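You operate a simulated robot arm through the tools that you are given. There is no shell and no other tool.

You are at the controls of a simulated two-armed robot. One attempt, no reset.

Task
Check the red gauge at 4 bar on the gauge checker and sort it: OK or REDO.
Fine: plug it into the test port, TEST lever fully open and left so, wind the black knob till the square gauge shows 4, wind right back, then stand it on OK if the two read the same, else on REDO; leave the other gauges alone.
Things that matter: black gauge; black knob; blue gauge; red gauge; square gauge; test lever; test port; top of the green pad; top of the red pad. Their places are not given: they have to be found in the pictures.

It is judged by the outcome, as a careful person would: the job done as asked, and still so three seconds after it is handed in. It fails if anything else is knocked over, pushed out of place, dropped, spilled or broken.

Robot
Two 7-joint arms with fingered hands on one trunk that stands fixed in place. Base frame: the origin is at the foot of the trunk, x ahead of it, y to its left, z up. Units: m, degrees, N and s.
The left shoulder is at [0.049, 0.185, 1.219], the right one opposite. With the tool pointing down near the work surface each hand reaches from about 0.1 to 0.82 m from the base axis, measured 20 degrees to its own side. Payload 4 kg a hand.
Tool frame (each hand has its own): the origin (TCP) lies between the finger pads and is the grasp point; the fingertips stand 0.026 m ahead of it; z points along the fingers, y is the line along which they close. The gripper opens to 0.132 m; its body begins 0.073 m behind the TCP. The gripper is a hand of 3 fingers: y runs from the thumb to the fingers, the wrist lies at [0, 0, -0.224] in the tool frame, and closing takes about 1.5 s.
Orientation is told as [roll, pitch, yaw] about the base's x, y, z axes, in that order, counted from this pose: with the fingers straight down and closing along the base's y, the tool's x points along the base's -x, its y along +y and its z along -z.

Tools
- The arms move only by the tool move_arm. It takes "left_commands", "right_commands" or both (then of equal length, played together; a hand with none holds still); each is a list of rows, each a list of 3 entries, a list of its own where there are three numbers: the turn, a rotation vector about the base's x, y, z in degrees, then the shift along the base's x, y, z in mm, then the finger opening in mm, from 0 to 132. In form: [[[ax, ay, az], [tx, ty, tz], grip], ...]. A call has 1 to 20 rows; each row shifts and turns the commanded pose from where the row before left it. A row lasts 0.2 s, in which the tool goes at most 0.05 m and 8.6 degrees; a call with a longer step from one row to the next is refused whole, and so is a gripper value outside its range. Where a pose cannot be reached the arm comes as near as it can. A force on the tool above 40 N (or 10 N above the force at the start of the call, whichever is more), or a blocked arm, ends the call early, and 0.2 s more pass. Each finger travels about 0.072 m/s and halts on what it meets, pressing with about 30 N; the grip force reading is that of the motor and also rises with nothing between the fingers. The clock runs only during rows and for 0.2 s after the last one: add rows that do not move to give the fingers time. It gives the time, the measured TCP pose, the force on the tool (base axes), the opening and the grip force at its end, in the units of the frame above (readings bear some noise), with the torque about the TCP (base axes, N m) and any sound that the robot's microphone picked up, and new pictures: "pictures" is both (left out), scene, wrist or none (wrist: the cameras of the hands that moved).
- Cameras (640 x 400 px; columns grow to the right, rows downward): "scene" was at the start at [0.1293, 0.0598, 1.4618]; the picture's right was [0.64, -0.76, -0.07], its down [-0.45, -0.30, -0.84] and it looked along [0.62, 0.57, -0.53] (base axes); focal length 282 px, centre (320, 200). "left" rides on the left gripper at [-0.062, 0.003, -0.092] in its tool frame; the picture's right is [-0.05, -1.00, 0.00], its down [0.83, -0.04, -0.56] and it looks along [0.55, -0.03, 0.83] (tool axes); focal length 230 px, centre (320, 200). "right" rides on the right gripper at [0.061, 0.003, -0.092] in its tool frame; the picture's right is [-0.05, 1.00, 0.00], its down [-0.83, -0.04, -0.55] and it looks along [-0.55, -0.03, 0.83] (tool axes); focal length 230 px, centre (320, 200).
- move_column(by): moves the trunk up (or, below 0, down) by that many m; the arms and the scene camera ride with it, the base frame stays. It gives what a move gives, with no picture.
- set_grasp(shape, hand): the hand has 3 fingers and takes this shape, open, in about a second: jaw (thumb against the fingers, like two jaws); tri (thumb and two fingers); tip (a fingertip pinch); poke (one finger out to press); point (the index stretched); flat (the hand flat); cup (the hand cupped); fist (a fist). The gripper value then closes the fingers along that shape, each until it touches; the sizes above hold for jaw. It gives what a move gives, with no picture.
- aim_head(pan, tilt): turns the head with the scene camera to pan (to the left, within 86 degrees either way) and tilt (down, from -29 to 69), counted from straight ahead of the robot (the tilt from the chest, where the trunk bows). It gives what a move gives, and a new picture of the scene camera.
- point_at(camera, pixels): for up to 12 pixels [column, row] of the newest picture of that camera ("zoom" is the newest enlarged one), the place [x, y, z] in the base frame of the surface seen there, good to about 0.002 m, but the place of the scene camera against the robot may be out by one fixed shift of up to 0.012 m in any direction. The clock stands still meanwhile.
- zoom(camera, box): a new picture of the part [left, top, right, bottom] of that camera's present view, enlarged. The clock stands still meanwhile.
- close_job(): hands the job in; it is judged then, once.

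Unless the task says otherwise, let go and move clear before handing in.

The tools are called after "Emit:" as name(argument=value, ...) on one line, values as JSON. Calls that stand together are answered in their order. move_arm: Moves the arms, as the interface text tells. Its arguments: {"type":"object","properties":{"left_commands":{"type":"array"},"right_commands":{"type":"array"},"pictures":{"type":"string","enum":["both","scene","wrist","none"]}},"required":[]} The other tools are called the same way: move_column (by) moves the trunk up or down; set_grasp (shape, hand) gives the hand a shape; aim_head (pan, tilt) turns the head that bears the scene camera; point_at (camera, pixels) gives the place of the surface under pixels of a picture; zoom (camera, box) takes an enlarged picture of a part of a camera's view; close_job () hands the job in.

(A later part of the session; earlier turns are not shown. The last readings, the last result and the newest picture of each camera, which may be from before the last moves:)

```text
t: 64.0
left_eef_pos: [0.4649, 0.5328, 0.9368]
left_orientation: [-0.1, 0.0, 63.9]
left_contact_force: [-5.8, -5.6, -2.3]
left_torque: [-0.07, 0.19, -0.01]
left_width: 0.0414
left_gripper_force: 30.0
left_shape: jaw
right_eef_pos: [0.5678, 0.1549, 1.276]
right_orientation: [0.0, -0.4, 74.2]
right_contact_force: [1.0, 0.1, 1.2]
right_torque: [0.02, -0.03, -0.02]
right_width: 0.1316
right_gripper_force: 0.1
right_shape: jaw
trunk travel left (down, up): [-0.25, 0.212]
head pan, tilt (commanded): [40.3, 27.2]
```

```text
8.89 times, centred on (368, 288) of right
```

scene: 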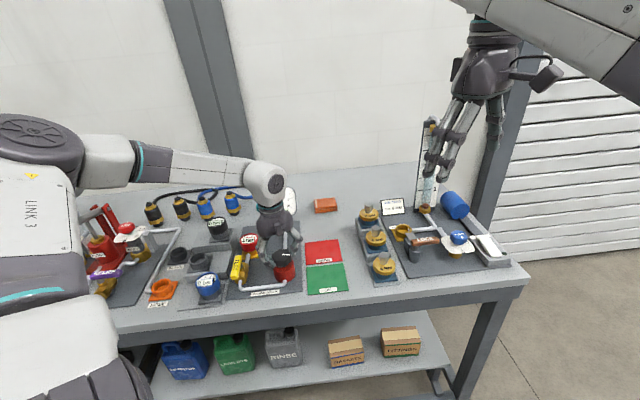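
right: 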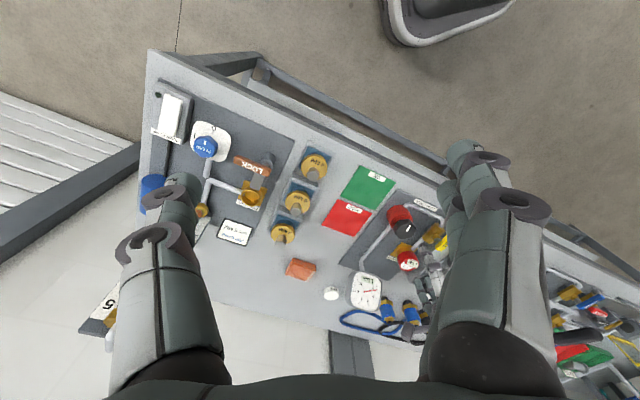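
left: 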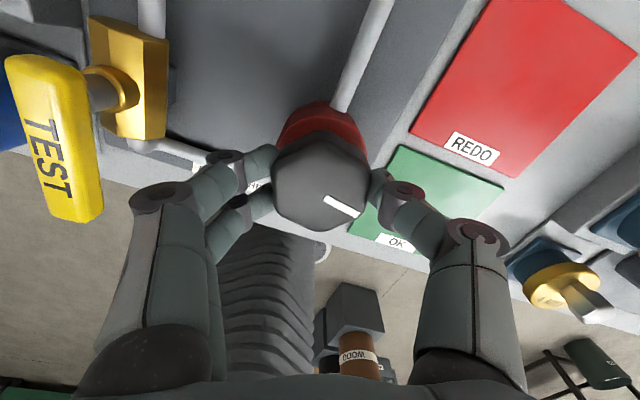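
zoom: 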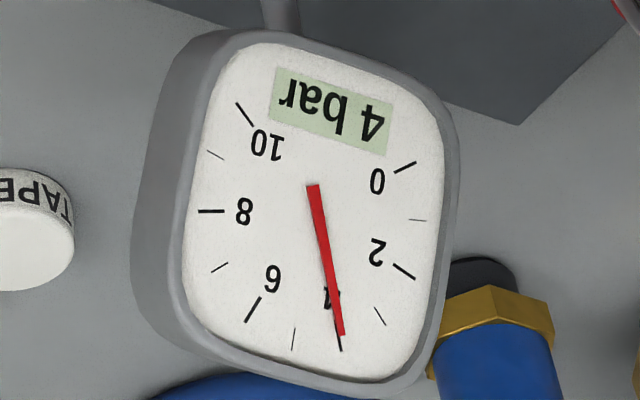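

Steady: 4 bar on both, so the gauge is good (OK pad). Now winding right back: −78° to near zero, then checking.

Emit:
move_arm(left_commands=[[[0, 0, -6], [-0.6, -0.5, 0], 30], [[0, 0, -6], [0, 0, 0], 30], [[0, 0, -6], [0, 0, 0], 30], [[0, 0, -6], [0, 0, 0], 30], [[0, 0, -6], [0, 0, 0], 30], [[0, 0, -6], [0, 0, 0], 30], [[0, 0, -6], [0, 0, 0], 30], [[0, 0, -6], [0, 0, 0], 30], [[0, 0, -6], [0, 0, 0], 30], [[0, 0, -6], [0, 0, 0], 30], [[0, 0, -6], [0, 0, 0], 30], [[0, 0, -6], [0, 0, 0], 30], [[0, 0, -4], [0, 0, 0], 30], [[0, 0, 0], [0, 0, 0], 30], [[0, 0, 0], [0, 0, 0], 30]], pictures="wrist")

Emit:
zoom(camera="right", box=[350, 265, 385, 310])

```text
t: 67.2
left_eef_pos: [0.4655, 0.5325, 0.9363]
left_orientation: [0.0, -0.1, -12.2]
left_contact_force: [4.1, 1.1, 5.7]
left_torque: [0.06, -0.06, 0.02]
left_width: 0.0411
left_gripper_force: 29.7
left_shape: jaw
right_eef_pos: [0.5673, 0.1564, 1.2763]
right_orientation: [0.1, -0.5, 74.2]
right_contact_force: [0.2, -0.9, 0.4]
right_torque: [0.02, 0.05, -0.02]
right_width: 0.132
right_gripper_force: 0.0
right_shape: jaw
trunk travel left (down, up): [-0.25, 0.212]
head pan, tilt (commanded): [40.3, 27.2]
```

left: 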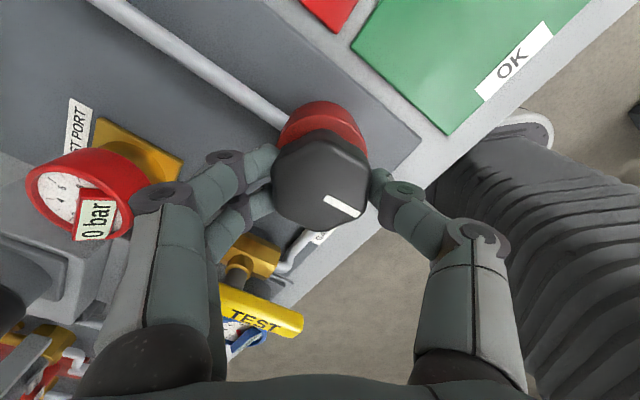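

```text
8.89 times, centred on (368, 288) of right
```

zoom: 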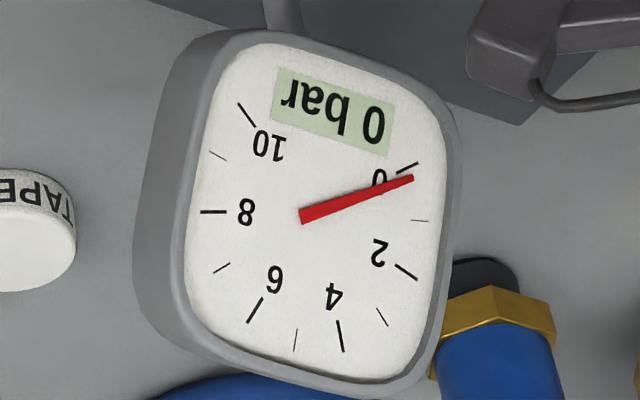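

Now the display reads 0, needle about 0.2. I'll turn a further 6° back until the stop.

Emit:
move_arm(left_commands=[[[0, 0, -2], [0, 0, 0], 30], [[0, 0, -2], [0, 0, 0], 30], [[0, 0, -2], [0, 0, 0], 30], [[0, 0, 0], [0, 0, 0], 30], [[0, 0, 0], [0, 0, 0], 30]], pictures="wrist")

Emit:
zoom(camera="right", box=[350, 265, 385, 310])

```text
t: 68.4
left_eef_pos: [0.4651, 0.5322, 0.9353]
left_orientation: [0.0, 0.0, -18.1]
left_contact_force: [5.8, -0.5, 6.2]
left_torque: [0.08, -0.11, 0.51]
left_width: 0.0414
left_gripper_force: 29.9
left_shape: jaw
right_eef_pos: [0.5677, 0.1547, 1.2764]
right_orientation: [0.1, -0.5, 74.2]
right_contact_force: [0.7, 0.2, -0.5]
right_torque: [0.0, -0.02, -0.01]
right_width: 0.1319
right_gripper_force: 0.1
right_shape: jaw
trunk travel left (down, up): [-0.25, 0.212]
head pan, tilt (commanded): [40.3, 27.2]
```

left: 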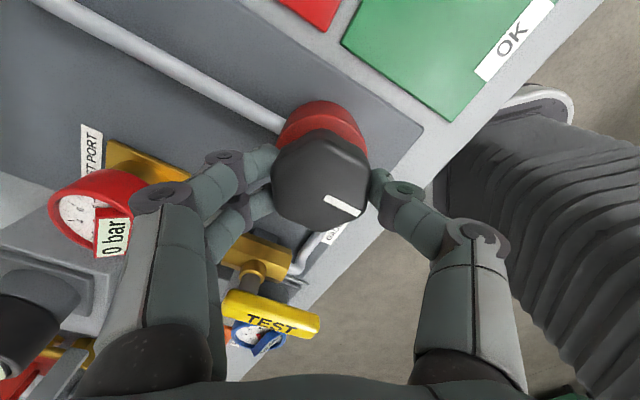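

```text
8.89 times, centred on (368, 288) of right
```

zoom: 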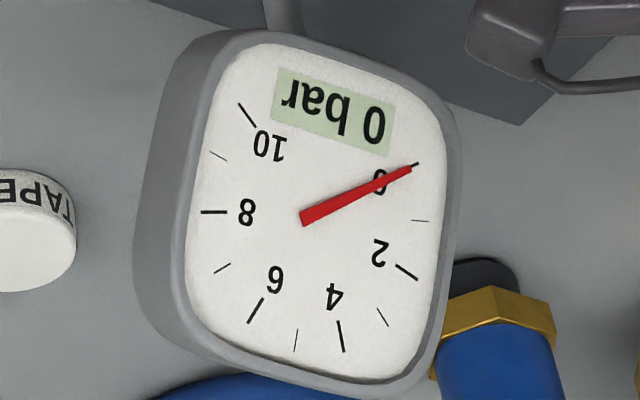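

The stop is felt (0.51 N·m) and the needle is exactly on 0. I'll release the knob and rise clear.

Emit:
move_arm(left_commands=[[[0, 0, 0], [0, 0, 0], 50], [[0, 0, 0], [0, 0, 0], 70], [[0, 0, 0], [0, 0, 0], 90], [[0, 0, 0], [0, 0, 0], 90], [[0, 0, 0], [0, 0, 15], 90], [[0, 0, 0], [0, 0, 25], 90], [[0, 0, 0], [0, 0, 30], 90], [[0, 0, 0], [0, 0, 35], 90], [[0, 0, 0], [0, 0, 30], 90], [[0, 0, 0], [0, 0, 0], 90]], pictures="both")

Emit:
zoom(camera="right", box=[330, 180, 470, 320])

```text
t: 70.6
left_eef_pos: [0.4642, 0.533, 1.0711]
left_orientation: [0.0, 0.1, -18.1]
left_contact_force: [0.2, -0.6, 0.3]
left_torque: [0.01, -0.01, 0.01]
left_width: 0.0894
left_gripper_force: 0.0
left_shape: jaw
right_eef_pos: [0.5674, 0.155, 1.2759]
right_orientation: [0.1, -0.3, 74.2]
right_contact_force: [-0.3, 0.5, -1.0]
right_torque: [0.01, 0.02, -0.02]
right_width: 0.132
right_gripper_force: 0.1
right_shape: jaw
trunk travel left (down, up): [-0.25, 0.212]
head pan, tilt (commanded): [40.3, 27.2]
```

scene: 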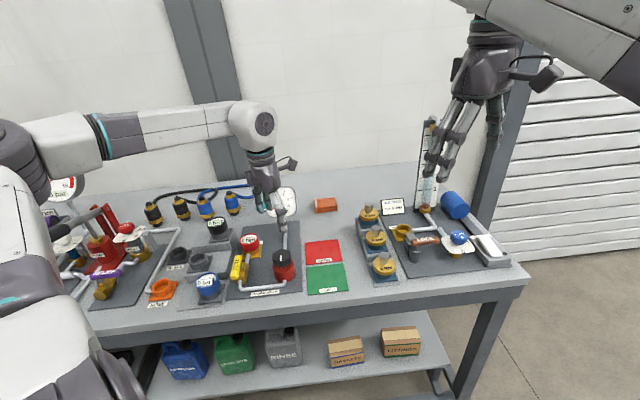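
left: 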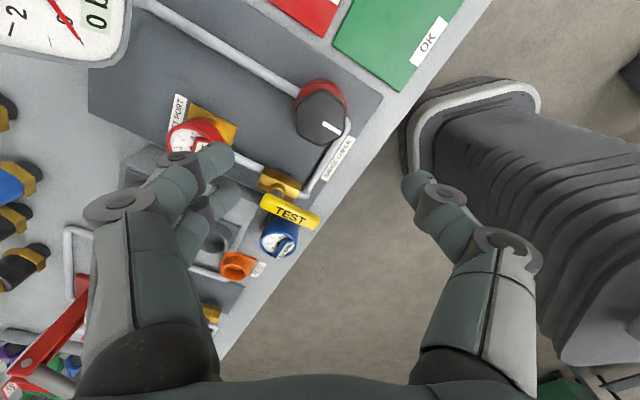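

```text
2.86 times, centred on (400, 250) of right
```

zoom: 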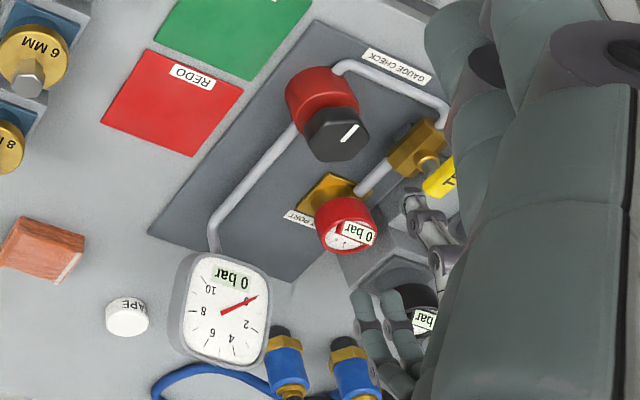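

Everything reads 0 and the knob is free. For removing the red gauge I'll approach with yaw −45 (fingers fore-aft), which keeps the fingers away from the black gauge this time.

Emit:
move_arm(left_commands=[[[0, 0, -4.5], [0.4, 22, 0], 80], [[0, 0, -4.5], [0.4, 22, 0], 75], [[0, 0, -4.5], [0.4, 22, 0], 75], [[0, 0, -4.5], [0.4, 22, 0], 75], [[0, 0, -4.5], [0.4, 22, 0], 75], [[0, 0, -4.5], [0.4, 22, 0], 75], [[0, 0, 0], [0.2, 22, 0], 75], [[0, 0, 0], [0, 0, 0], 75], [[0, 0, 0], [0, 0, 0], 75]], pictures="both")

```text
t: 72.6
left_eef_pos: [0.4689, 0.6858, 1.0702]
left_orientation: [0.0, 0.0, -45.1]
left_contact_force: [0.3, -1.1, -0.3]
left_torque: [0.0, 0.01, -0.03]
left_width: 0.0757
left_gripper_force: 0.0
left_shape: jaw
right_eef_pos: [0.5684, 0.1543, 1.2755]
right_orientation: [0.1, -0.4, 74.1]
right_contact_force: [-0.1, 0.8, 0.4]
right_torque: [-0.01, 0.02, 0.0]
right_width: 0.1322
right_gripper_force: 0.1
right_shape: jaw
trunk travel left (down, up): [-0.25, 0.212]
head pan, tilt (commanded): [40.3, 27.2]
```

scene: 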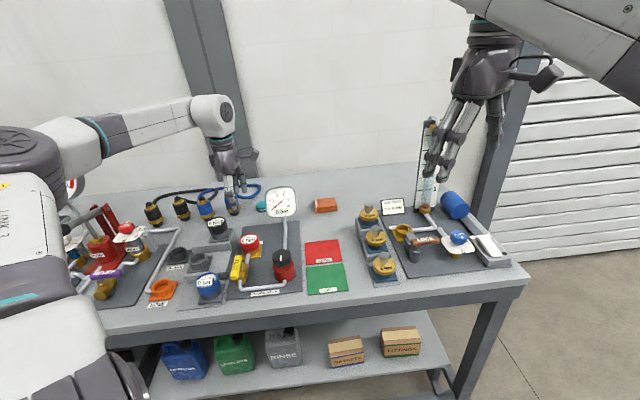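
left: 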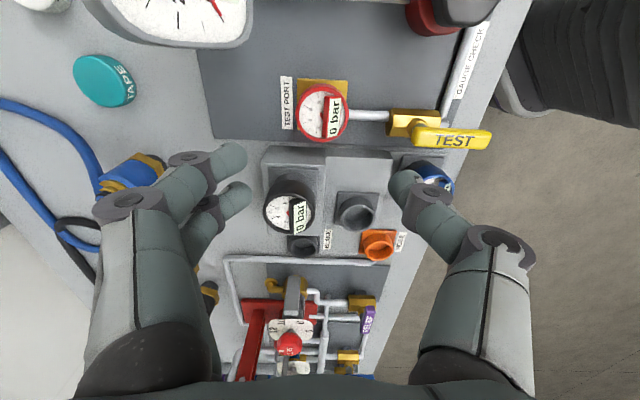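

The hand is above the port with the fingers fore-aft; the red gauge shows at (321,113). I'll measure its rim centre now and check the square gauge's clearance.

Emit:
zoom(camera="left", box=[280, 70, 370, 150])

Emit:
point_at(camera="left", pixels=[[298, 113], [344, 114], [321, 88], [321, 137], [304, 96], [338, 132], [339, 96], [304, 131]])

Emit:
point_at(camera="left", pixels=[[245, 43], [200, 45], [150, 30], [250, 20], [135, 10]])

```text
5.00 times, centred on (325, 110) of left
```

zoom: 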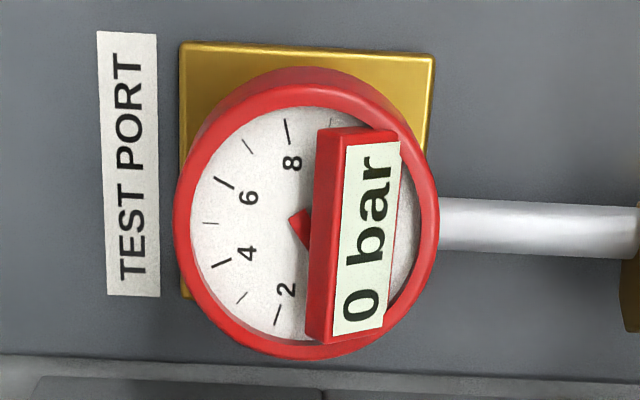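

```text
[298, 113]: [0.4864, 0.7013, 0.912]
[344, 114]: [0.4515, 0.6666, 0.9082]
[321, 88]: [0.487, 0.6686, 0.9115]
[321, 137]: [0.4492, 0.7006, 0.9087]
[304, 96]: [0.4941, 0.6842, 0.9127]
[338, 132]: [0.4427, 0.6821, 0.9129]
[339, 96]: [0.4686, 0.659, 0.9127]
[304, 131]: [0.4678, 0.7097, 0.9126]
```

```text
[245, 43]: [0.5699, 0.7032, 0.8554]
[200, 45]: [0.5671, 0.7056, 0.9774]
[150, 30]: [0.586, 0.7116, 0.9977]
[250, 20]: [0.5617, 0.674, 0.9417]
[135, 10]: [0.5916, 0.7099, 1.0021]
```

The red gauge's rim centre is (0.4684, 0.684), rim z 0.9125, and the square gauge edge leaves about 3 cm clearance. I'll descend to z≈0.906 with 75 mm opening, in two stages.

Emit:
move_arm(left_commands=[[[0, 0, 0], [-0.5, -1.5, -20], 75], [[0, 0, 0], [0, 0, -20], 75], [[0, 0, 0], [0, 0, -20], 75], [[0, 0, 0], [0, 0, -20], 75], [[0, 0, 0], [0, 0, -20], 75], [[0, 0, 0], [0, 0, -15], 75], [[0, 0, 0], [0, 0, 0], 75], [[0, 0, 0], [0, 0, 0], 75]], pictures="both")

Emit:
zoom(camera="right", box=[330, 200, 470, 340])

Emit:
zoom(camera="scene", box=[195, 185, 307, 265])

```text
t: 74.4
left_eef_pos: [0.4679, 0.687, 0.9564]
left_orientation: [0.0, 0.0, -45.1]
left_contact_force: [0.3, -0.1, -0.2]
left_torque: [0.01, 0.02, 0.01]
left_width: 0.0756
left_gripper_force: 0.1
left_shape: jaw
right_eef_pos: [0.5684, 0.1551, 1.2759]
right_orientation: [0.1, -0.3, 74.2]
right_contact_force: [-0.4, -0.4, 0.6]
right_torque: [-0.05, -0.02, 0.0]
right_width: 0.1318
right_gripper_force: 0.0
right_shape: jaw
trunk travel left (down, up): [-0.25, 0.212]
head pan, tilt (commanded): [40.3, 27.2]
```

scene: 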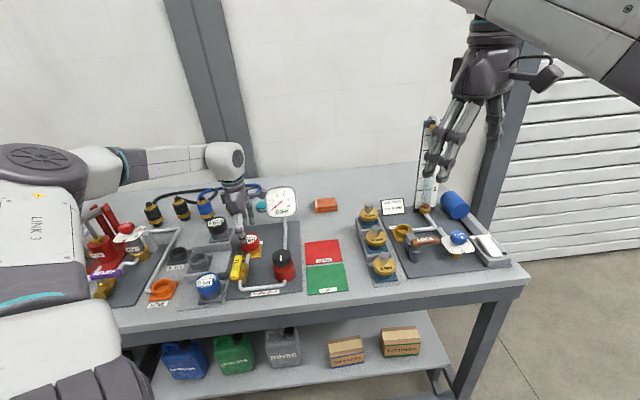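
left: 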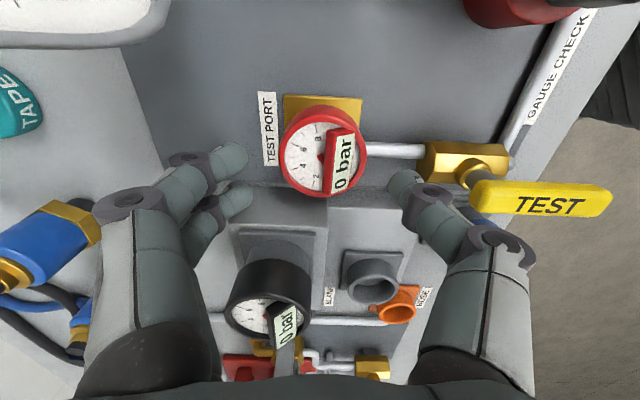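

```text
2.86 times, centred on (400, 270) of right
```

zoom: 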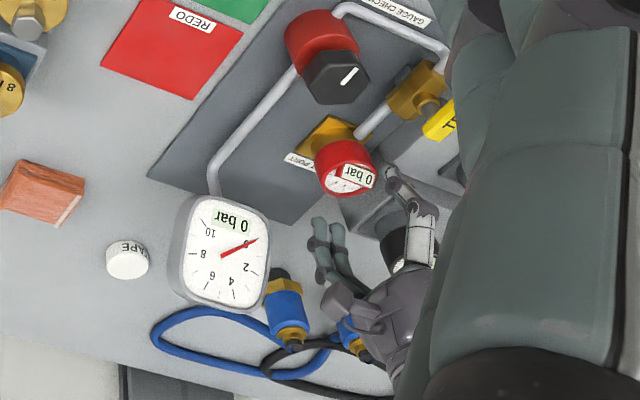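

```text
5.00 times, centred on (251, 225) of scene
```

zoom: 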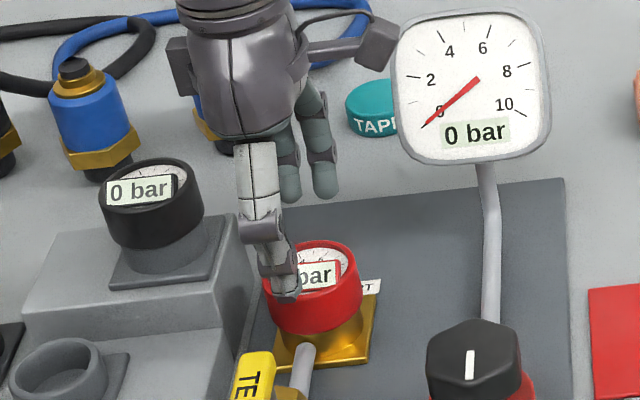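

Clear on all sides: the fingers are behind and in front of the red gauge, with the black gauge well away. I'll descend the last 50 mm slowly.

Emit:
move_arm(left_commands=[[[0, 0, 0], [0, -1.5, -10], 75], [[0, 0, 0], [0, 0, -12], 75], [[0, 0, 0], [0, 0, -12], 75], [[0, 0, 0], [0, 0, -10], 75], [[0, 0, 0], [0, 0, -6], 75], [[0, 0, 0], [0, 0, 0], 75], [[0, 0, 0], [0, 0, 0], 75]], pictures="both")

Emit:
zoom(camera="scene", box=[195, 185, 307, 265])

Emit:
zoom(camera="left", box=[200, 110, 440, 270])

```text
t: 76.0
left_eef_pos: [0.4673, 0.6833, 0.905]
left_orientation: [0.0, 0.0, -45.0]
left_contact_force: [-0.8, -0.2, -0.5]
left_torque: [-0.02, 0.01, -0.01]
left_width: 0.0757
left_gripper_force: 0.0
left_shape: jaw
right_eef_pos: [0.5683, 0.1543, 1.2749]
right_orientation: [0.1, -0.3, 74.2]
right_contact_force: [-0.3, 0.2, 0.4]
right_torque: [0.0, 0.02, 0.01]
right_width: 0.1318
right_gripper_force: 0.1
right_shape: jaw
trunk travel left (down, up): [-0.25, 0.212]
head pan, tilt (commanded): [40.3, 27.2]
```

scene: 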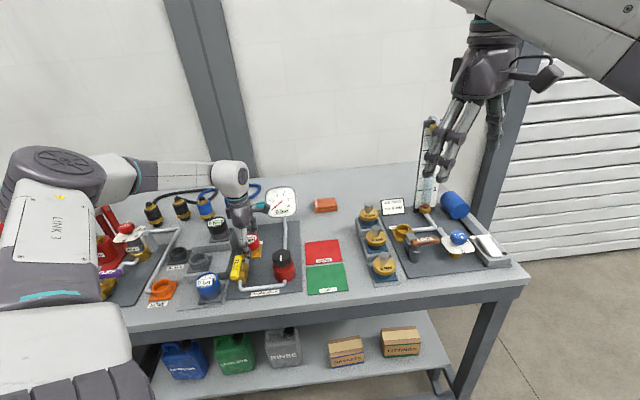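
left: 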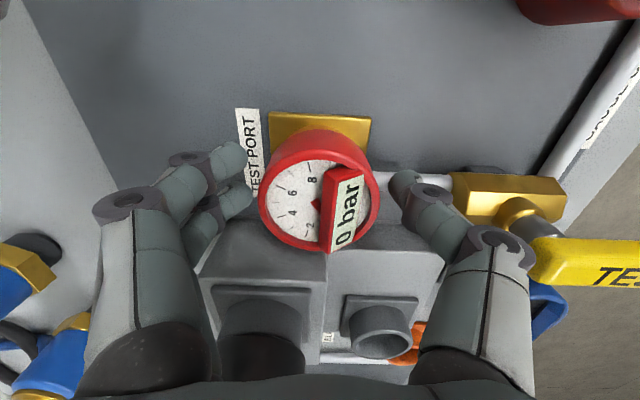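

```text
5.00 times, centred on (251, 225) of scene
```

zoom: 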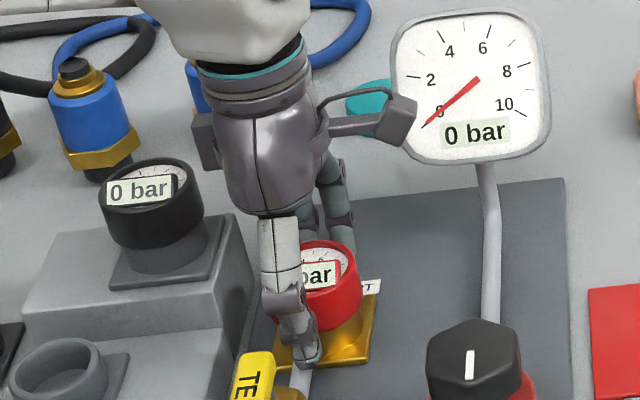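

```text
2.50 times, centred on (320, 190) of left
```

zoom: 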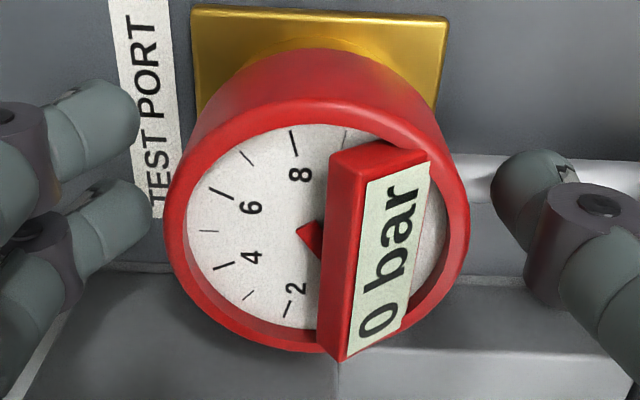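

No contact forces; the case is centred between the fingers, the lever end just beyond the thumb knuckle. I'll close on the gauge.

Emit:
move_arm(left_commands=[[[0, 0, 0], [0, 0, 0], 64], [[0, 0, 0], [0, 0, 0], 54], [[0, 0, 0], [0, 0, 0], 46], [[0, 0, 0], [0, 0, 0], 40], [[0, 0, 0], [0, 0, 0], 40], [[0, 0, 0], [0, 0, 0], 40]], pictures="wrist")

```text
t: 77.4
left_eef_pos: [0.4667, 0.6835, 0.9073]
left_orientation: [0.0, 0.0, -45.2]
left_contact_force: [0.3, -0.7, 0.6]
left_torque: [0.0, -0.01, -0.05]
left_width: 0.0478
left_gripper_force: 29.6
left_shape: jaw
right_eef_pos: [0.5682, 0.154, 1.2763]
right_orientation: [0.1, -0.2, 74.2]
right_contact_force: [-0.6, 0.1, -0.3]
right_torque: [0.0, -0.02, -0.01]
right_width: 0.1318
right_gripper_force: 0.1
right_shape: jaw
trunk travel left (down, up): [-0.25, 0.212]
head pan, tilt (commanded): [40.3, 27.2]
```

left: 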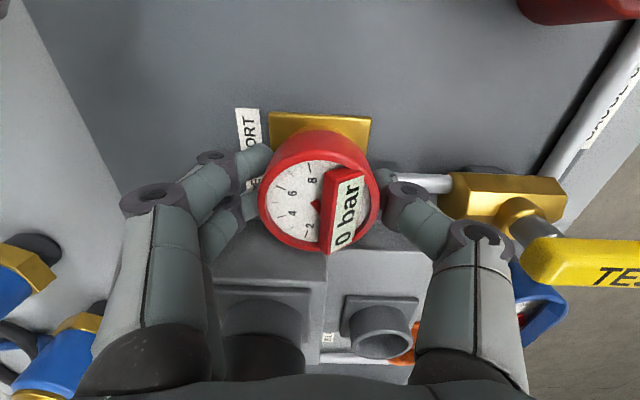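

Gripped (29.6 N). I'll lift the gauge straight out of the port to z≈1.03.

Emit:
move_arm(left_commands=[[[0, 0, 0], [0, 0, 5], 40], [[0, 0, 0], [0, 0, 8], 40], [[0, 0, 0], [0, 0, 10], 40], [[0, 0, 0], [0, 0, 12], 40], [[0, 0, 0], [0, 0, 15], 40], [[0, 0, 0], [0, 0, 20], 40], [[0, 0, 0], [0, 0, 25], 40], [[0, 0, 0], [0, 0, 25], 40], [[0, 0, 0], [0, 0, 0], 40], [[0, 0, 0], [0, 0, 0], 40]], pictures="both")

Emit:
zoom(camera="scene", box=[195, 170, 335, 300])

```text
t: 79.6
left_eef_pos: [0.4676, 0.6818, 1.0268]
left_orientation: [0.1, -0.1, -45.0]
left_contact_force: [-0.7, -0.2, -1.4]
left_torque: [-0.01, -0.01, 0.0]
left_width: 0.0479
left_gripper_force: 30.3
left_shape: jaw
right_eef_pos: [0.5674, 0.1553, 1.2765]
right_orientation: [0.0, -0.3, 74.2]
right_contact_force: [-0.2, 0.5, 0.8]
right_torque: [-0.01, 0.01, -0.01]
right_width: 0.1321
right_gripper_force: 0.1
right_shape: jaw
trunk travel left (down, up): [-0.25, 0.212]
head pan, tilt (commanded): [40.3, 27.2]
```

scene: 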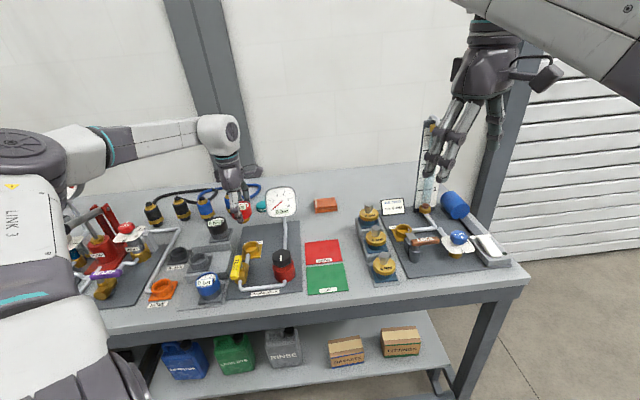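
left: 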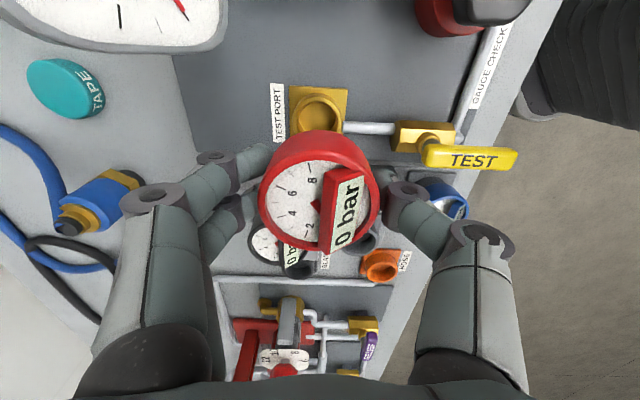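

```text
3.08 times, centred on (265, 235) of scene
```

zoom: 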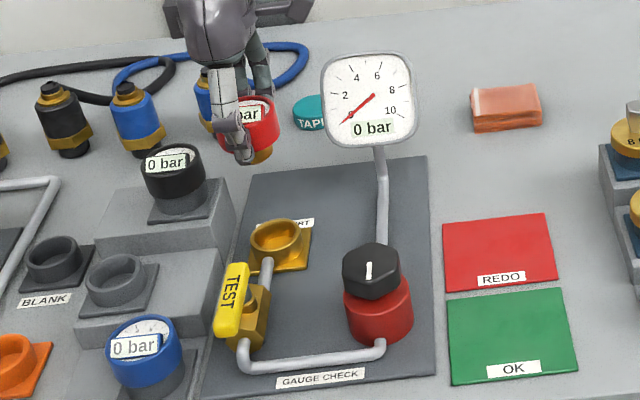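

The gauge is out, and the lever stays open. I'll measure the green OK pad's corners from the right wrist camera (unbiased) before carrying it there.

Emit:
zoom(camera="right", box=[310, 150, 410, 245])

Emit:
point_at(camera="zoom", pixels=[[345, 85], [535, 155], [435, 245], [240, 165], [385, 160], [420, 130]])

```text
4.21 times, centred on (360, 198) of right
```

zoom: 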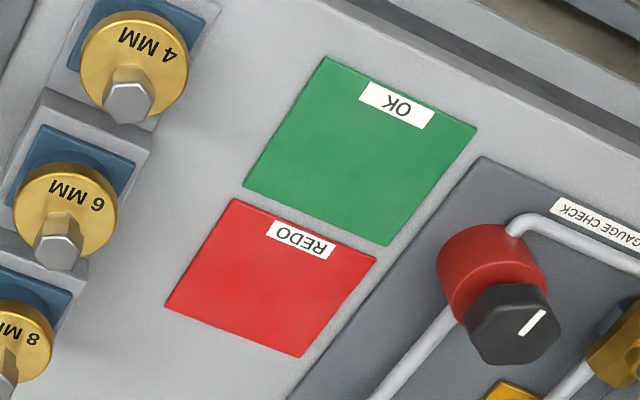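

```text
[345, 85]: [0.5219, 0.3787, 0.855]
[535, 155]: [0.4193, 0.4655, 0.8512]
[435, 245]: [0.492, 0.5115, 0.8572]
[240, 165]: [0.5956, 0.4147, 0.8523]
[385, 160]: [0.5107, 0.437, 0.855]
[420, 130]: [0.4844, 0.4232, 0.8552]
```

Emit:
point_at(camera="zoom", pixels=[[327, 64], [468, 128], [386, 238], [251, 182], [358, 150]])

Emit:
zoom(camera="left", box=[240, 110, 400, 260])

Emit:
point_at(camera="left", pixels=[[265, 200], [374, 200], [315, 160], [310, 246], [280, 175], [358, 170]])

```text
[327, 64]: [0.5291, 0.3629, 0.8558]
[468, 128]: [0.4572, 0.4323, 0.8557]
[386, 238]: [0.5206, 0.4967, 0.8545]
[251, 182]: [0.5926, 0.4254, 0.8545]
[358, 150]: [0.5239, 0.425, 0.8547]
```

```text
2.67 times, centred on (320, 185) of left
```

zoom: 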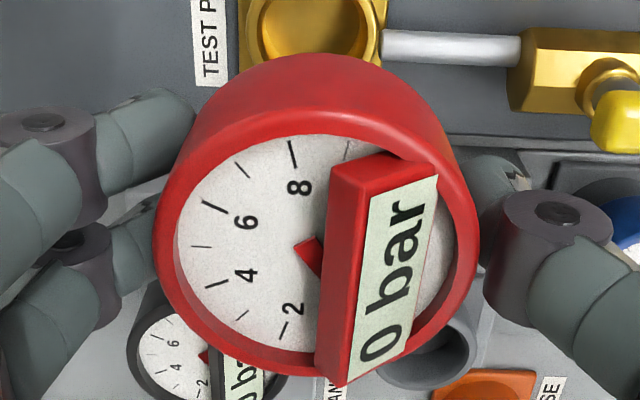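

```text
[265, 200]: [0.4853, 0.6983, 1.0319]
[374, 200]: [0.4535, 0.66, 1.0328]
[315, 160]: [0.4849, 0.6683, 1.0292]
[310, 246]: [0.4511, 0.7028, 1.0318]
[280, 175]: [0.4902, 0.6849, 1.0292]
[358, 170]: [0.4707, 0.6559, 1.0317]
```

The green pad's centre is about (0.526, 0.430), top z≈0.855. I'll carry the gauge over it at the present height.

Emit:
move_arm(left_commands=[[[0, 0, 0], [2.5, -12, 3], 40], [[0, 0, 0], [6, -26, 0], 40], [[0, 0, 0], [7, -30, 0], 40], [[0, 0, 0], [7.5, -32, 0], 40], [[0, 0, 0], [7.5, -32, 0], 40], [[0, 0, 0], [7.5, -32, 0], 40], [[0, 0, 0], [7, -30, 0], 40], [[0, 0, 0], [6.5, -28, 0], 40], [[0, 0, 0], [4.5, -20, 0], 40], [[0, 0, 0], [2.4, -9.8, 0], 40], [[0, 0, 0], [0, 0, 0], 40], [[0, 0, 0], [0, 0, 0], 40]], pictures="both")

Emit:
zoom(camera="scene", box=[240, 190, 380, 310])

```text
t: 82.2
left_eef_pos: [0.5256, 0.4302, 1.0291]
left_orientation: [0.0, 0.0, -45.1]
left_contact_force: [0.3, -0.4, -1.8]
left_torque: [-0.01, -0.02, 0.0]
left_width: 0.0479
left_gripper_force: 30.0
left_shape: jaw
right_eef_pos: [0.5683, 0.1552, 1.2766]
right_orientation: [0.1, -0.3, 74.3]
right_contact_force: [-0.3, 1.1, -1.4]
right_torque: [0.0, 0.0, 0.0]
right_width: 0.1322
right_gripper_force: 0.2
right_shape: jaw
trunk travel left (down, up): [-0.25, 0.212]
head pan, tilt (commanded): [40.3, 27.2]
```

scene: 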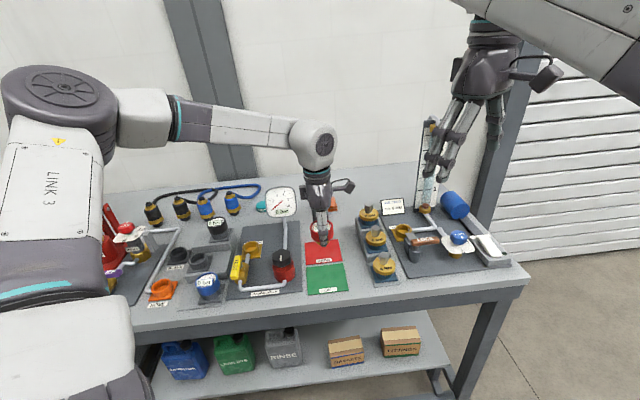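
left: 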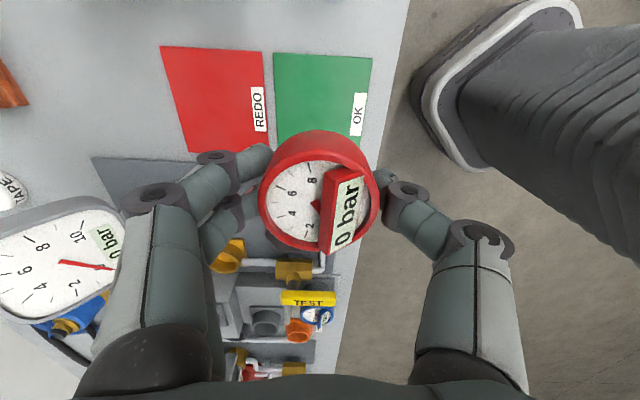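

```text
3.33 times, centred on (310, 250) of scene
```

zoom: 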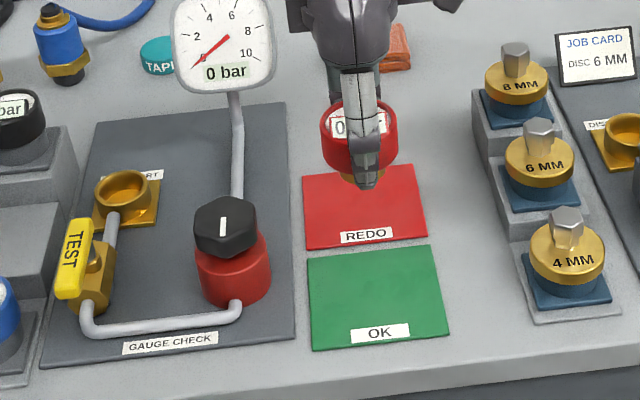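

The gauge hangs directly over the green pad. I'll check the height and place of the "4 MM" plug to the right for clearance with the hand, then lower.

Emit:
point_at(camera="scene", pixels=[[384, 254], [375, 263], [384, 240], [376, 233], [330, 280], [320, 285]])

Emit:
move_arm(left_commands=[[[0, 0, 0], [0, 0, -15], 40], [[0, 0, 0], [0, 0, -20], 40], [[0, 0, 0], [0, 0, -20], 40], [[0, 0, 0], [0, 0, -20], 40], [[0, 0, 0], [0, 0, -15], 40], [[0, 0, 0], [0, 0, -10], 40], [[0, 0, 0], [0, 0, 0], 40], [[0, 0, 0], [0, 0, 0], 40]], pictures="both")

Emit:
zoom(camera="scene", box=[280, 230, 380, 300])

```text
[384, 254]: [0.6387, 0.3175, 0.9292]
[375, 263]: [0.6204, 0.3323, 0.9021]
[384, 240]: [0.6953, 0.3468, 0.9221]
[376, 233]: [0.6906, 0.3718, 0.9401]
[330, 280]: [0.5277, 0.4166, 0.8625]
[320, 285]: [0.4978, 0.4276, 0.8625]
```

```text
t: 84.0
left_eef_pos: [0.5252, 0.4296, 0.9298]
left_orientation: [0.0, -0.1, -45.1]
left_contact_force: [0.7, -1.6, -1.6]
left_torque: [0.0, 0.01, -0.01]
left_width: 0.048
left_gripper_force: 29.6
left_shape: jaw
right_eef_pos: [0.5678, 0.154, 1.2765]
right_orientation: [0.1, -0.3, 74.2]
right_contact_force: [-0.1, -0.4, -0.1]
right_torque: [-0.02, -0.02, 0.03]
right_width: 0.1319
right_gripper_force: 0.0
right_shape: jaw
trunk travel left (down, up): [-0.25, 0.212]
head pan, tilt (commanded): [40.3, 27.2]
```

scene: 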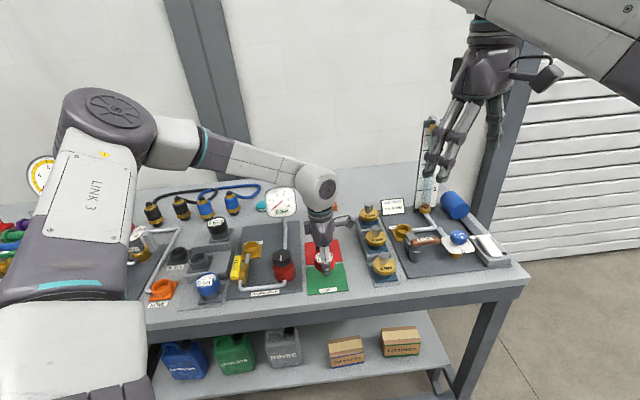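
left: 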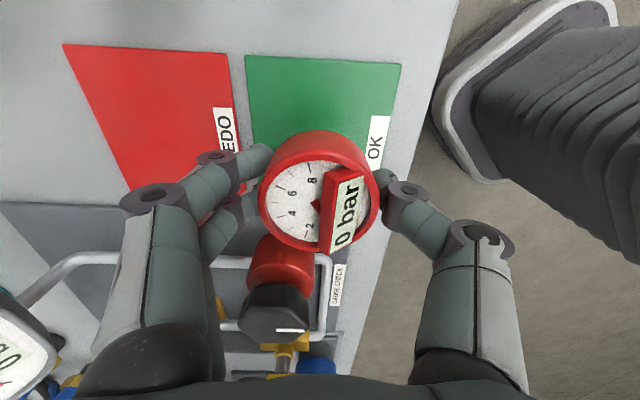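

```text
5.71 times, centred on (330, 265) of scene
```

zoom: 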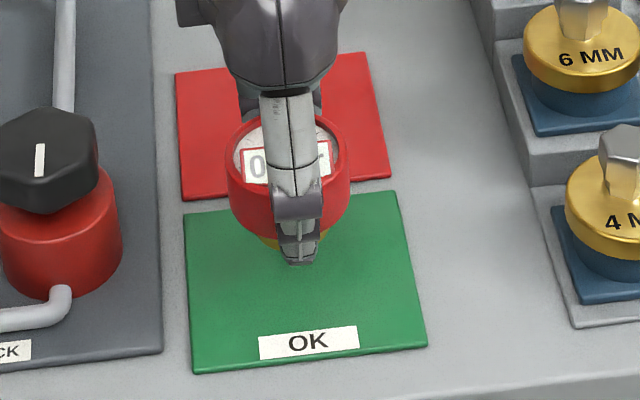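

At z 0.930 with the gauge above the pad centre; contact is expected near 0.897. I'll lower gently with small steps at the end.

Emit:
move_arm(left_commands=[[[0, 0, 0], [0, 0, -8], 40], [[0, 0, 0], [0, 0, -8], 40], [[0, 0, 0], [0, 0, -6], 40], [[0, 0, 0], [0, 0, -4], 40], [[0, 0, 0], [0, 0, -2], 40], [[0, 0, 0], [0, 0, -2], 40], [[0, 0, 0], [0, 0, 0], 40], [[0, 0, 0], [0, 0, 0], 40]], pictures="scene")

Emit:
zoom(camera="scene", box=[280, 230, 380, 300])

Emit:
zoom(camera="right", box=[310, 150, 430, 250])

```text
t: 85.8
left_eef_pos: [0.5244, 0.4328, 0.8996]
left_orientation: [0.0, -0.1, -45.1]
left_contact_force: [0.6, -0.6, -2.3]
left_torque: [0.03, 0.0, -0.01]
left_width: 0.0479
left_gripper_force: 29.5
left_shape: jaw
right_eef_pos: [0.5685, 0.1546, 1.2752]
right_orientation: [0.2, -0.3, 74.3]
right_contact_force: [0.0, -0.4, 0.8]
right_torque: [0.01, -0.05, 0.05]
right_width: 0.1319
right_gripper_force: 0.0
right_shape: jaw
trunk travel left (down, up): [-0.25, 0.212]
head pan, tilt (commanded): [40.3, 27.2]
```

scene: 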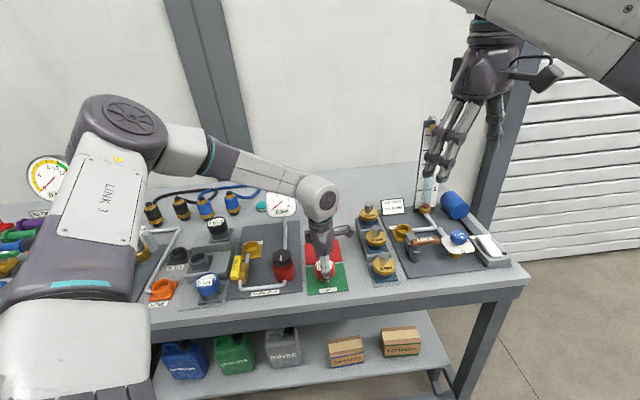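

```text
5.71 times, centred on (330, 265) of scene
```

zoom: 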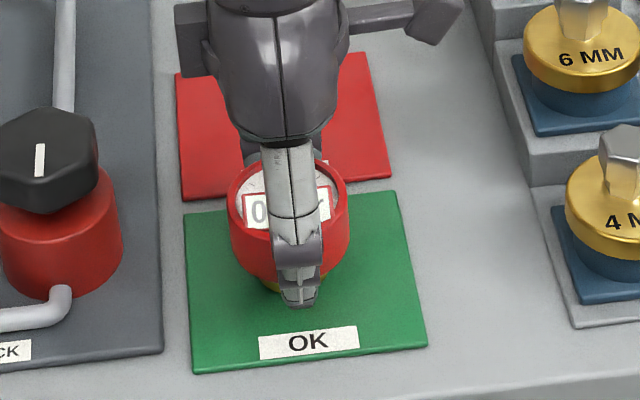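

```text
4.00 times, centred on (370, 200) of right
```

zoom: 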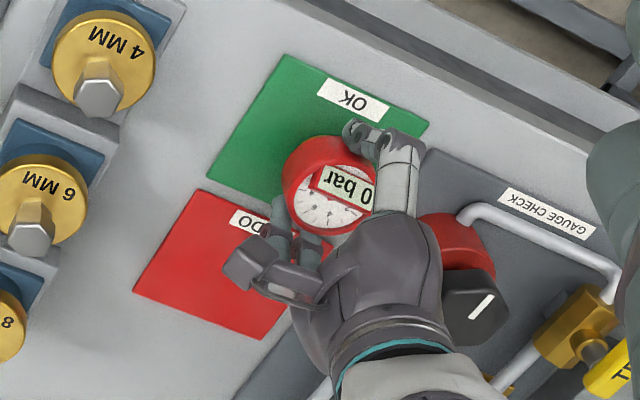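

No contact yet at z 0.8996, well centred on the pad. Continuing in 1 mm steps.

Emit:
move_arm(left_commands=[[[0, 0, 0], [0, 0, -1], 40], [[0, 0, 0], [0, 0, -1], 40], [[0, 0, 0], [0, 0, -1], 40], [[0, 0, 0], [0, 0, -1], 40], [[0, 0, 0], [0, 0, 0], 40]], pictures="none")

```text
t: 87.0
left_eef_pos: [0.5245, 0.4318, 0.8972]
left_orientation: [0.3, -0.2, -45.1]
left_contact_force: [0.9, 4.6, 22.3]
left_torque: [0.16, -0.08, -0.01]
left_width: 0.0485
left_gripper_force: 30.0
left_shape: jaw
right_eef_pos: [0.5661, 0.154, 1.2777]
right_orientation: [0.2, -0.5, 74.1]
right_contact_force: [-0.9, -0.1, -0.4]
right_torque: [0.02, -0.01, 0.0]
right_width: 0.132
right_gripper_force: 0.2
right_shape: jaw
trunk travel left (down, up): [-0.25, 0.212]
head pan, tilt (commanded): [40.3, 27.2]
```

Contact: 22 N up at z 0.897, so it stands on the pad. I'll ease the press off by ~2 mm and open the fingers gradually.

Emit:
move_arm(left_commands=[[[0, 0, 0], [0, 0, 1], 40], [[0, 0, 0], [0, 0, 0.7], 40], [[0, 0, 0], [0, 0, 0], 44], [[0, 0, 0], [0, 0, 0], 48], [[0, 0, 0], [0, 0, 0], 52], [[0, 0, 0], [0, 0, 0], 58], [[0, 0, 0], [0, 0, 0], 64], [[0, 0, 0], [0, 0, 0], 70], [[0, 0, 0], [0, 0, 0], 70]], pictures="both")

Emit:
zoom(camera="scene", box=[280, 230, 380, 300])

Emit:
zoom(camera="right", box=[310, 150, 430, 250])

```text
t: 89.0
left_eef_pos: [0.5239, 0.4324, 0.8971]
left_orientation: [-0.1, -0.1, -45.1]
left_contact_force: [-0.9, 0.2, 0.7]
left_torque: [0.03, -0.01, -0.01]
left_width: 0.0693
left_gripper_force: 0.1
left_shape: jaw
right_eef_pos: [0.5682, 0.1555, 1.2765]
right_orientation: [0.1, -0.4, 74.3]
right_contact_force: [0.3, -0.6, -0.5]
right_torque: [0.0, 0.0, -0.02]
right_width: 0.1319
right_gripper_force: 0.1
right_shape: jaw
trunk travel left (down, up): [-0.25, 0.212]
head pan, tilt (commanded): [40.3, 27.2]
```

scene: 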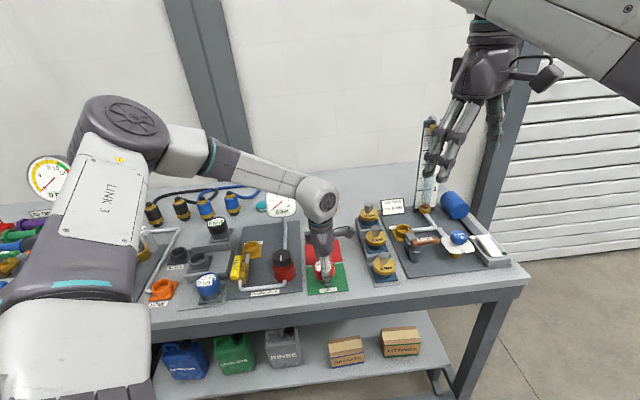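
left: 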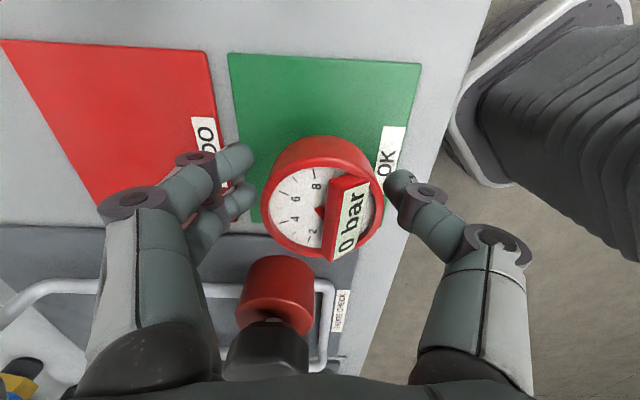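

```text
5.71 times, centred on (330, 265) of scene
```

zoom: 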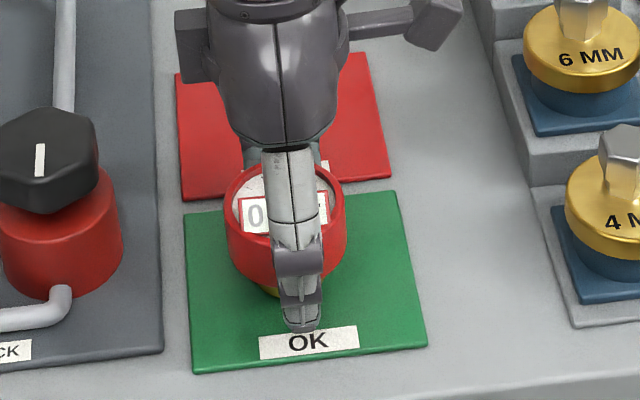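

```text
4.00 times, centred on (370, 200) of right
```

zoom: 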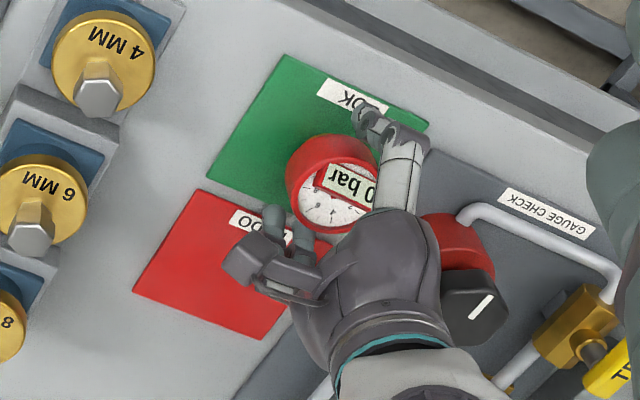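

The gauge stands freely on the green pad and the fingers are clear. I'll rise straight up and away.

Emit:
move_arm(left_commands=[[[0, 0, 0], [0, 0, 6], 72], [[0, 0, 0], [0, 0, 10], 76], [[0, 0, 0], [0, 0, 15], 80], [[0, 0, 0], [0, 0, 25], 80], [[0, 0, 0], [0, 0, 35], 80], [[0, 0, 0], [0, 0, 40], 80], [[0, 0, 0], [0, 0, 40], 80], [[0, 0, 0], [0, 0, 40], 80], [[0, 0, 0], [-30, 15, 20], 80], [[0, 0, 0], [-40, 15, 10], 80], [[0, 0, 0], [-40, 15, 0], 80], [[0, 0, 0], [-40, 10, 0], 80], [[0, 0, 0], [0, 0, 0], 80]], pictures="both")

Emit:
zoom(camera="scene", box=[160, 180, 380, 310])

Emit:
zoom(camera="right", box=[310, 150, 470, 320])

```text
t: 91.8
left_eef_pos: [0.3775, 0.4886, 1.137]
left_orientation: [0.0, 0.1, -45.3]
left_contact_force: [-0.5, -0.3, 0.1]
left_torque: [0.03, -0.03, -0.01]
left_width: 0.0796
left_gripper_force: 0.1
left_shape: jaw
right_eef_pos: [0.5678, 0.154, 1.2766]
right_orientation: [0.1, -0.3, 74.2]
right_contact_force: [-0.5, -1.0, -0.4]
right_torque: [0.0, 0.0, 0.0]
right_width: 0.1319
right_gripper_force: 0.0
right_shape: jaw
trunk travel left (down, up): [-0.25, 0.212]
head pan, tilt (commanded): [40.3, 27.2]
```

scene: 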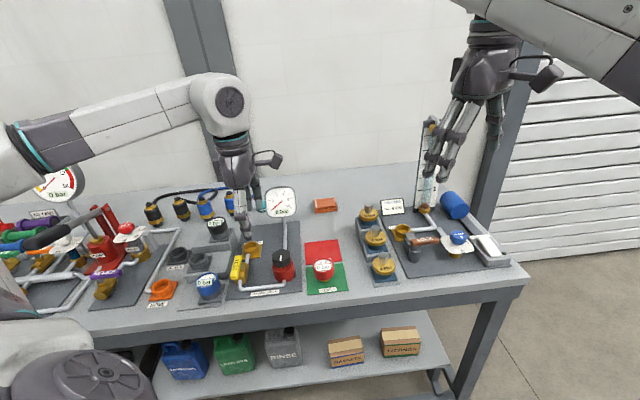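
left: 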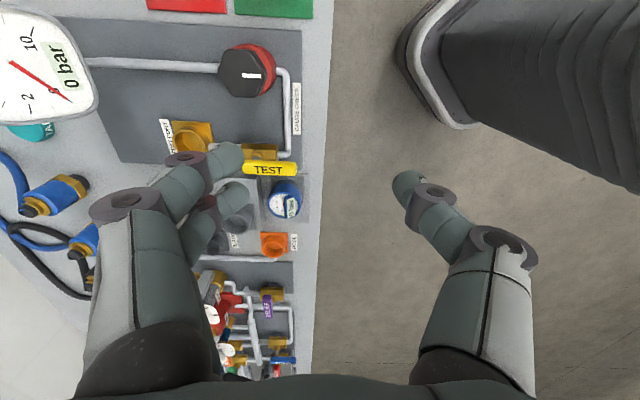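

```text
2.91 times, centred on (270, 245) of scene
```

zoom: 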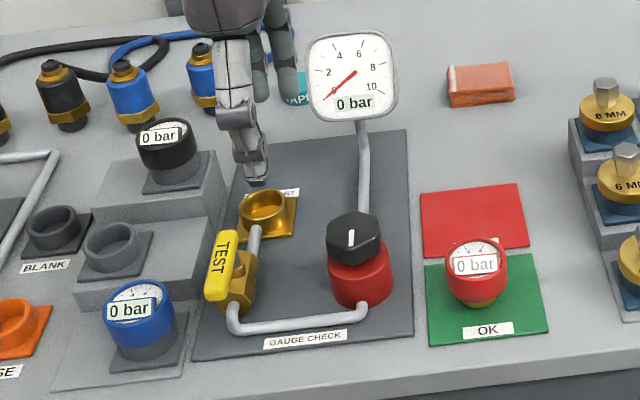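

```text
2.35 times, centred on (390, 235) of right
```

zoom: 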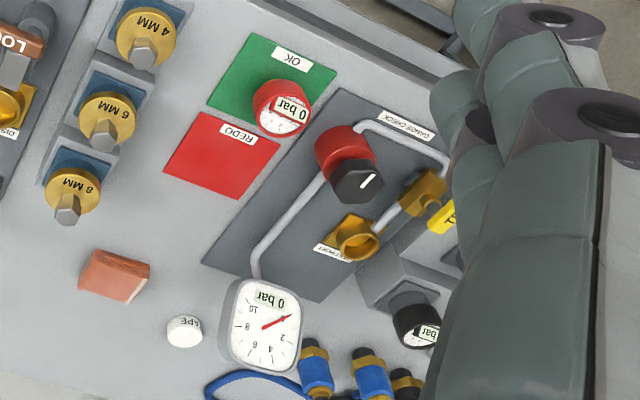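

The red gauge stands upright on the green OK pad, the port is empty, and both remaining gauges and the square gauge read 0. I'll do a last check of the lever's angle, the knob and the black gauge's seating.

Emit:
point_at(camera="left", pixels=[[248, 167], [270, 169], [293, 170], [284, 200], [250, 75]])

Emit:
zoom(camera="left", box=[200, 30, 320, 230])

Emit:
zoom(camera="scene", box=[300, 235, 360, 300])

Emit:
zoom(camera="scene", box=[180, 205, 260, 305])

```text
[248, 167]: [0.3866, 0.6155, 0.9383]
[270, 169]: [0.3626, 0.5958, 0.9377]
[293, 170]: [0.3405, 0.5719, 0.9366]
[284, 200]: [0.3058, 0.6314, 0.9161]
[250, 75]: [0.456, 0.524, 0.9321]
```

```text
2.00 times, centred on (260, 130) of left
```

zoom: 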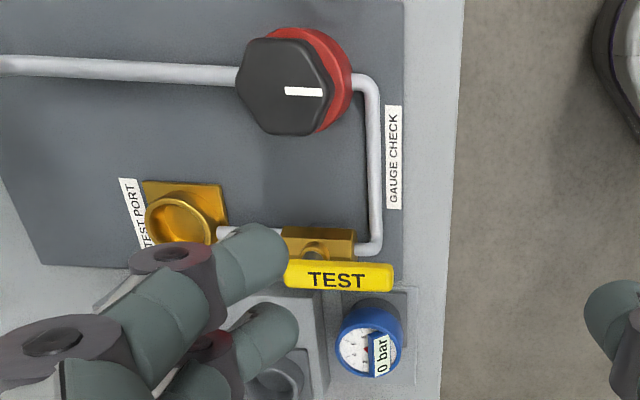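

```text
6.15 times, centred on (330, 268) of scene
```

zoom: 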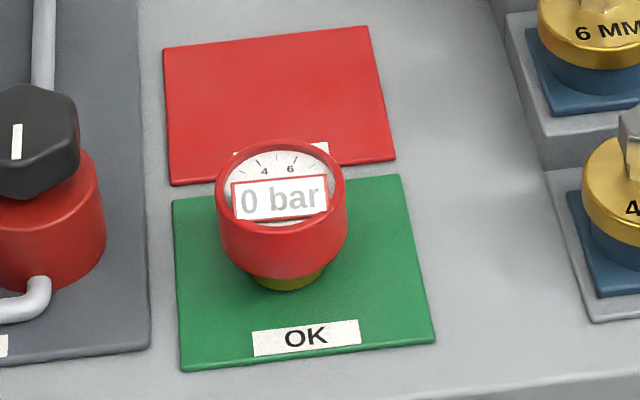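

```text
4.00 times, centred on (220, 255) of scene
```

zoom: 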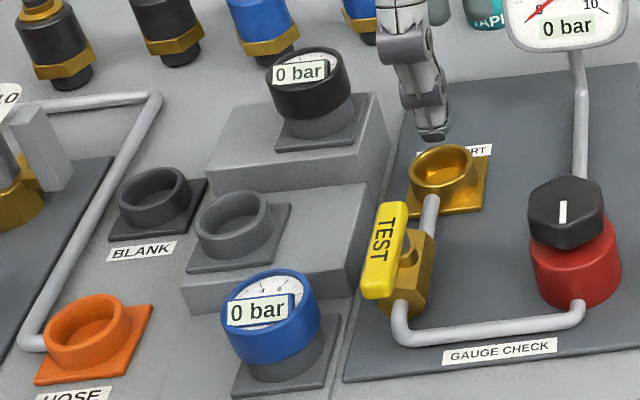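

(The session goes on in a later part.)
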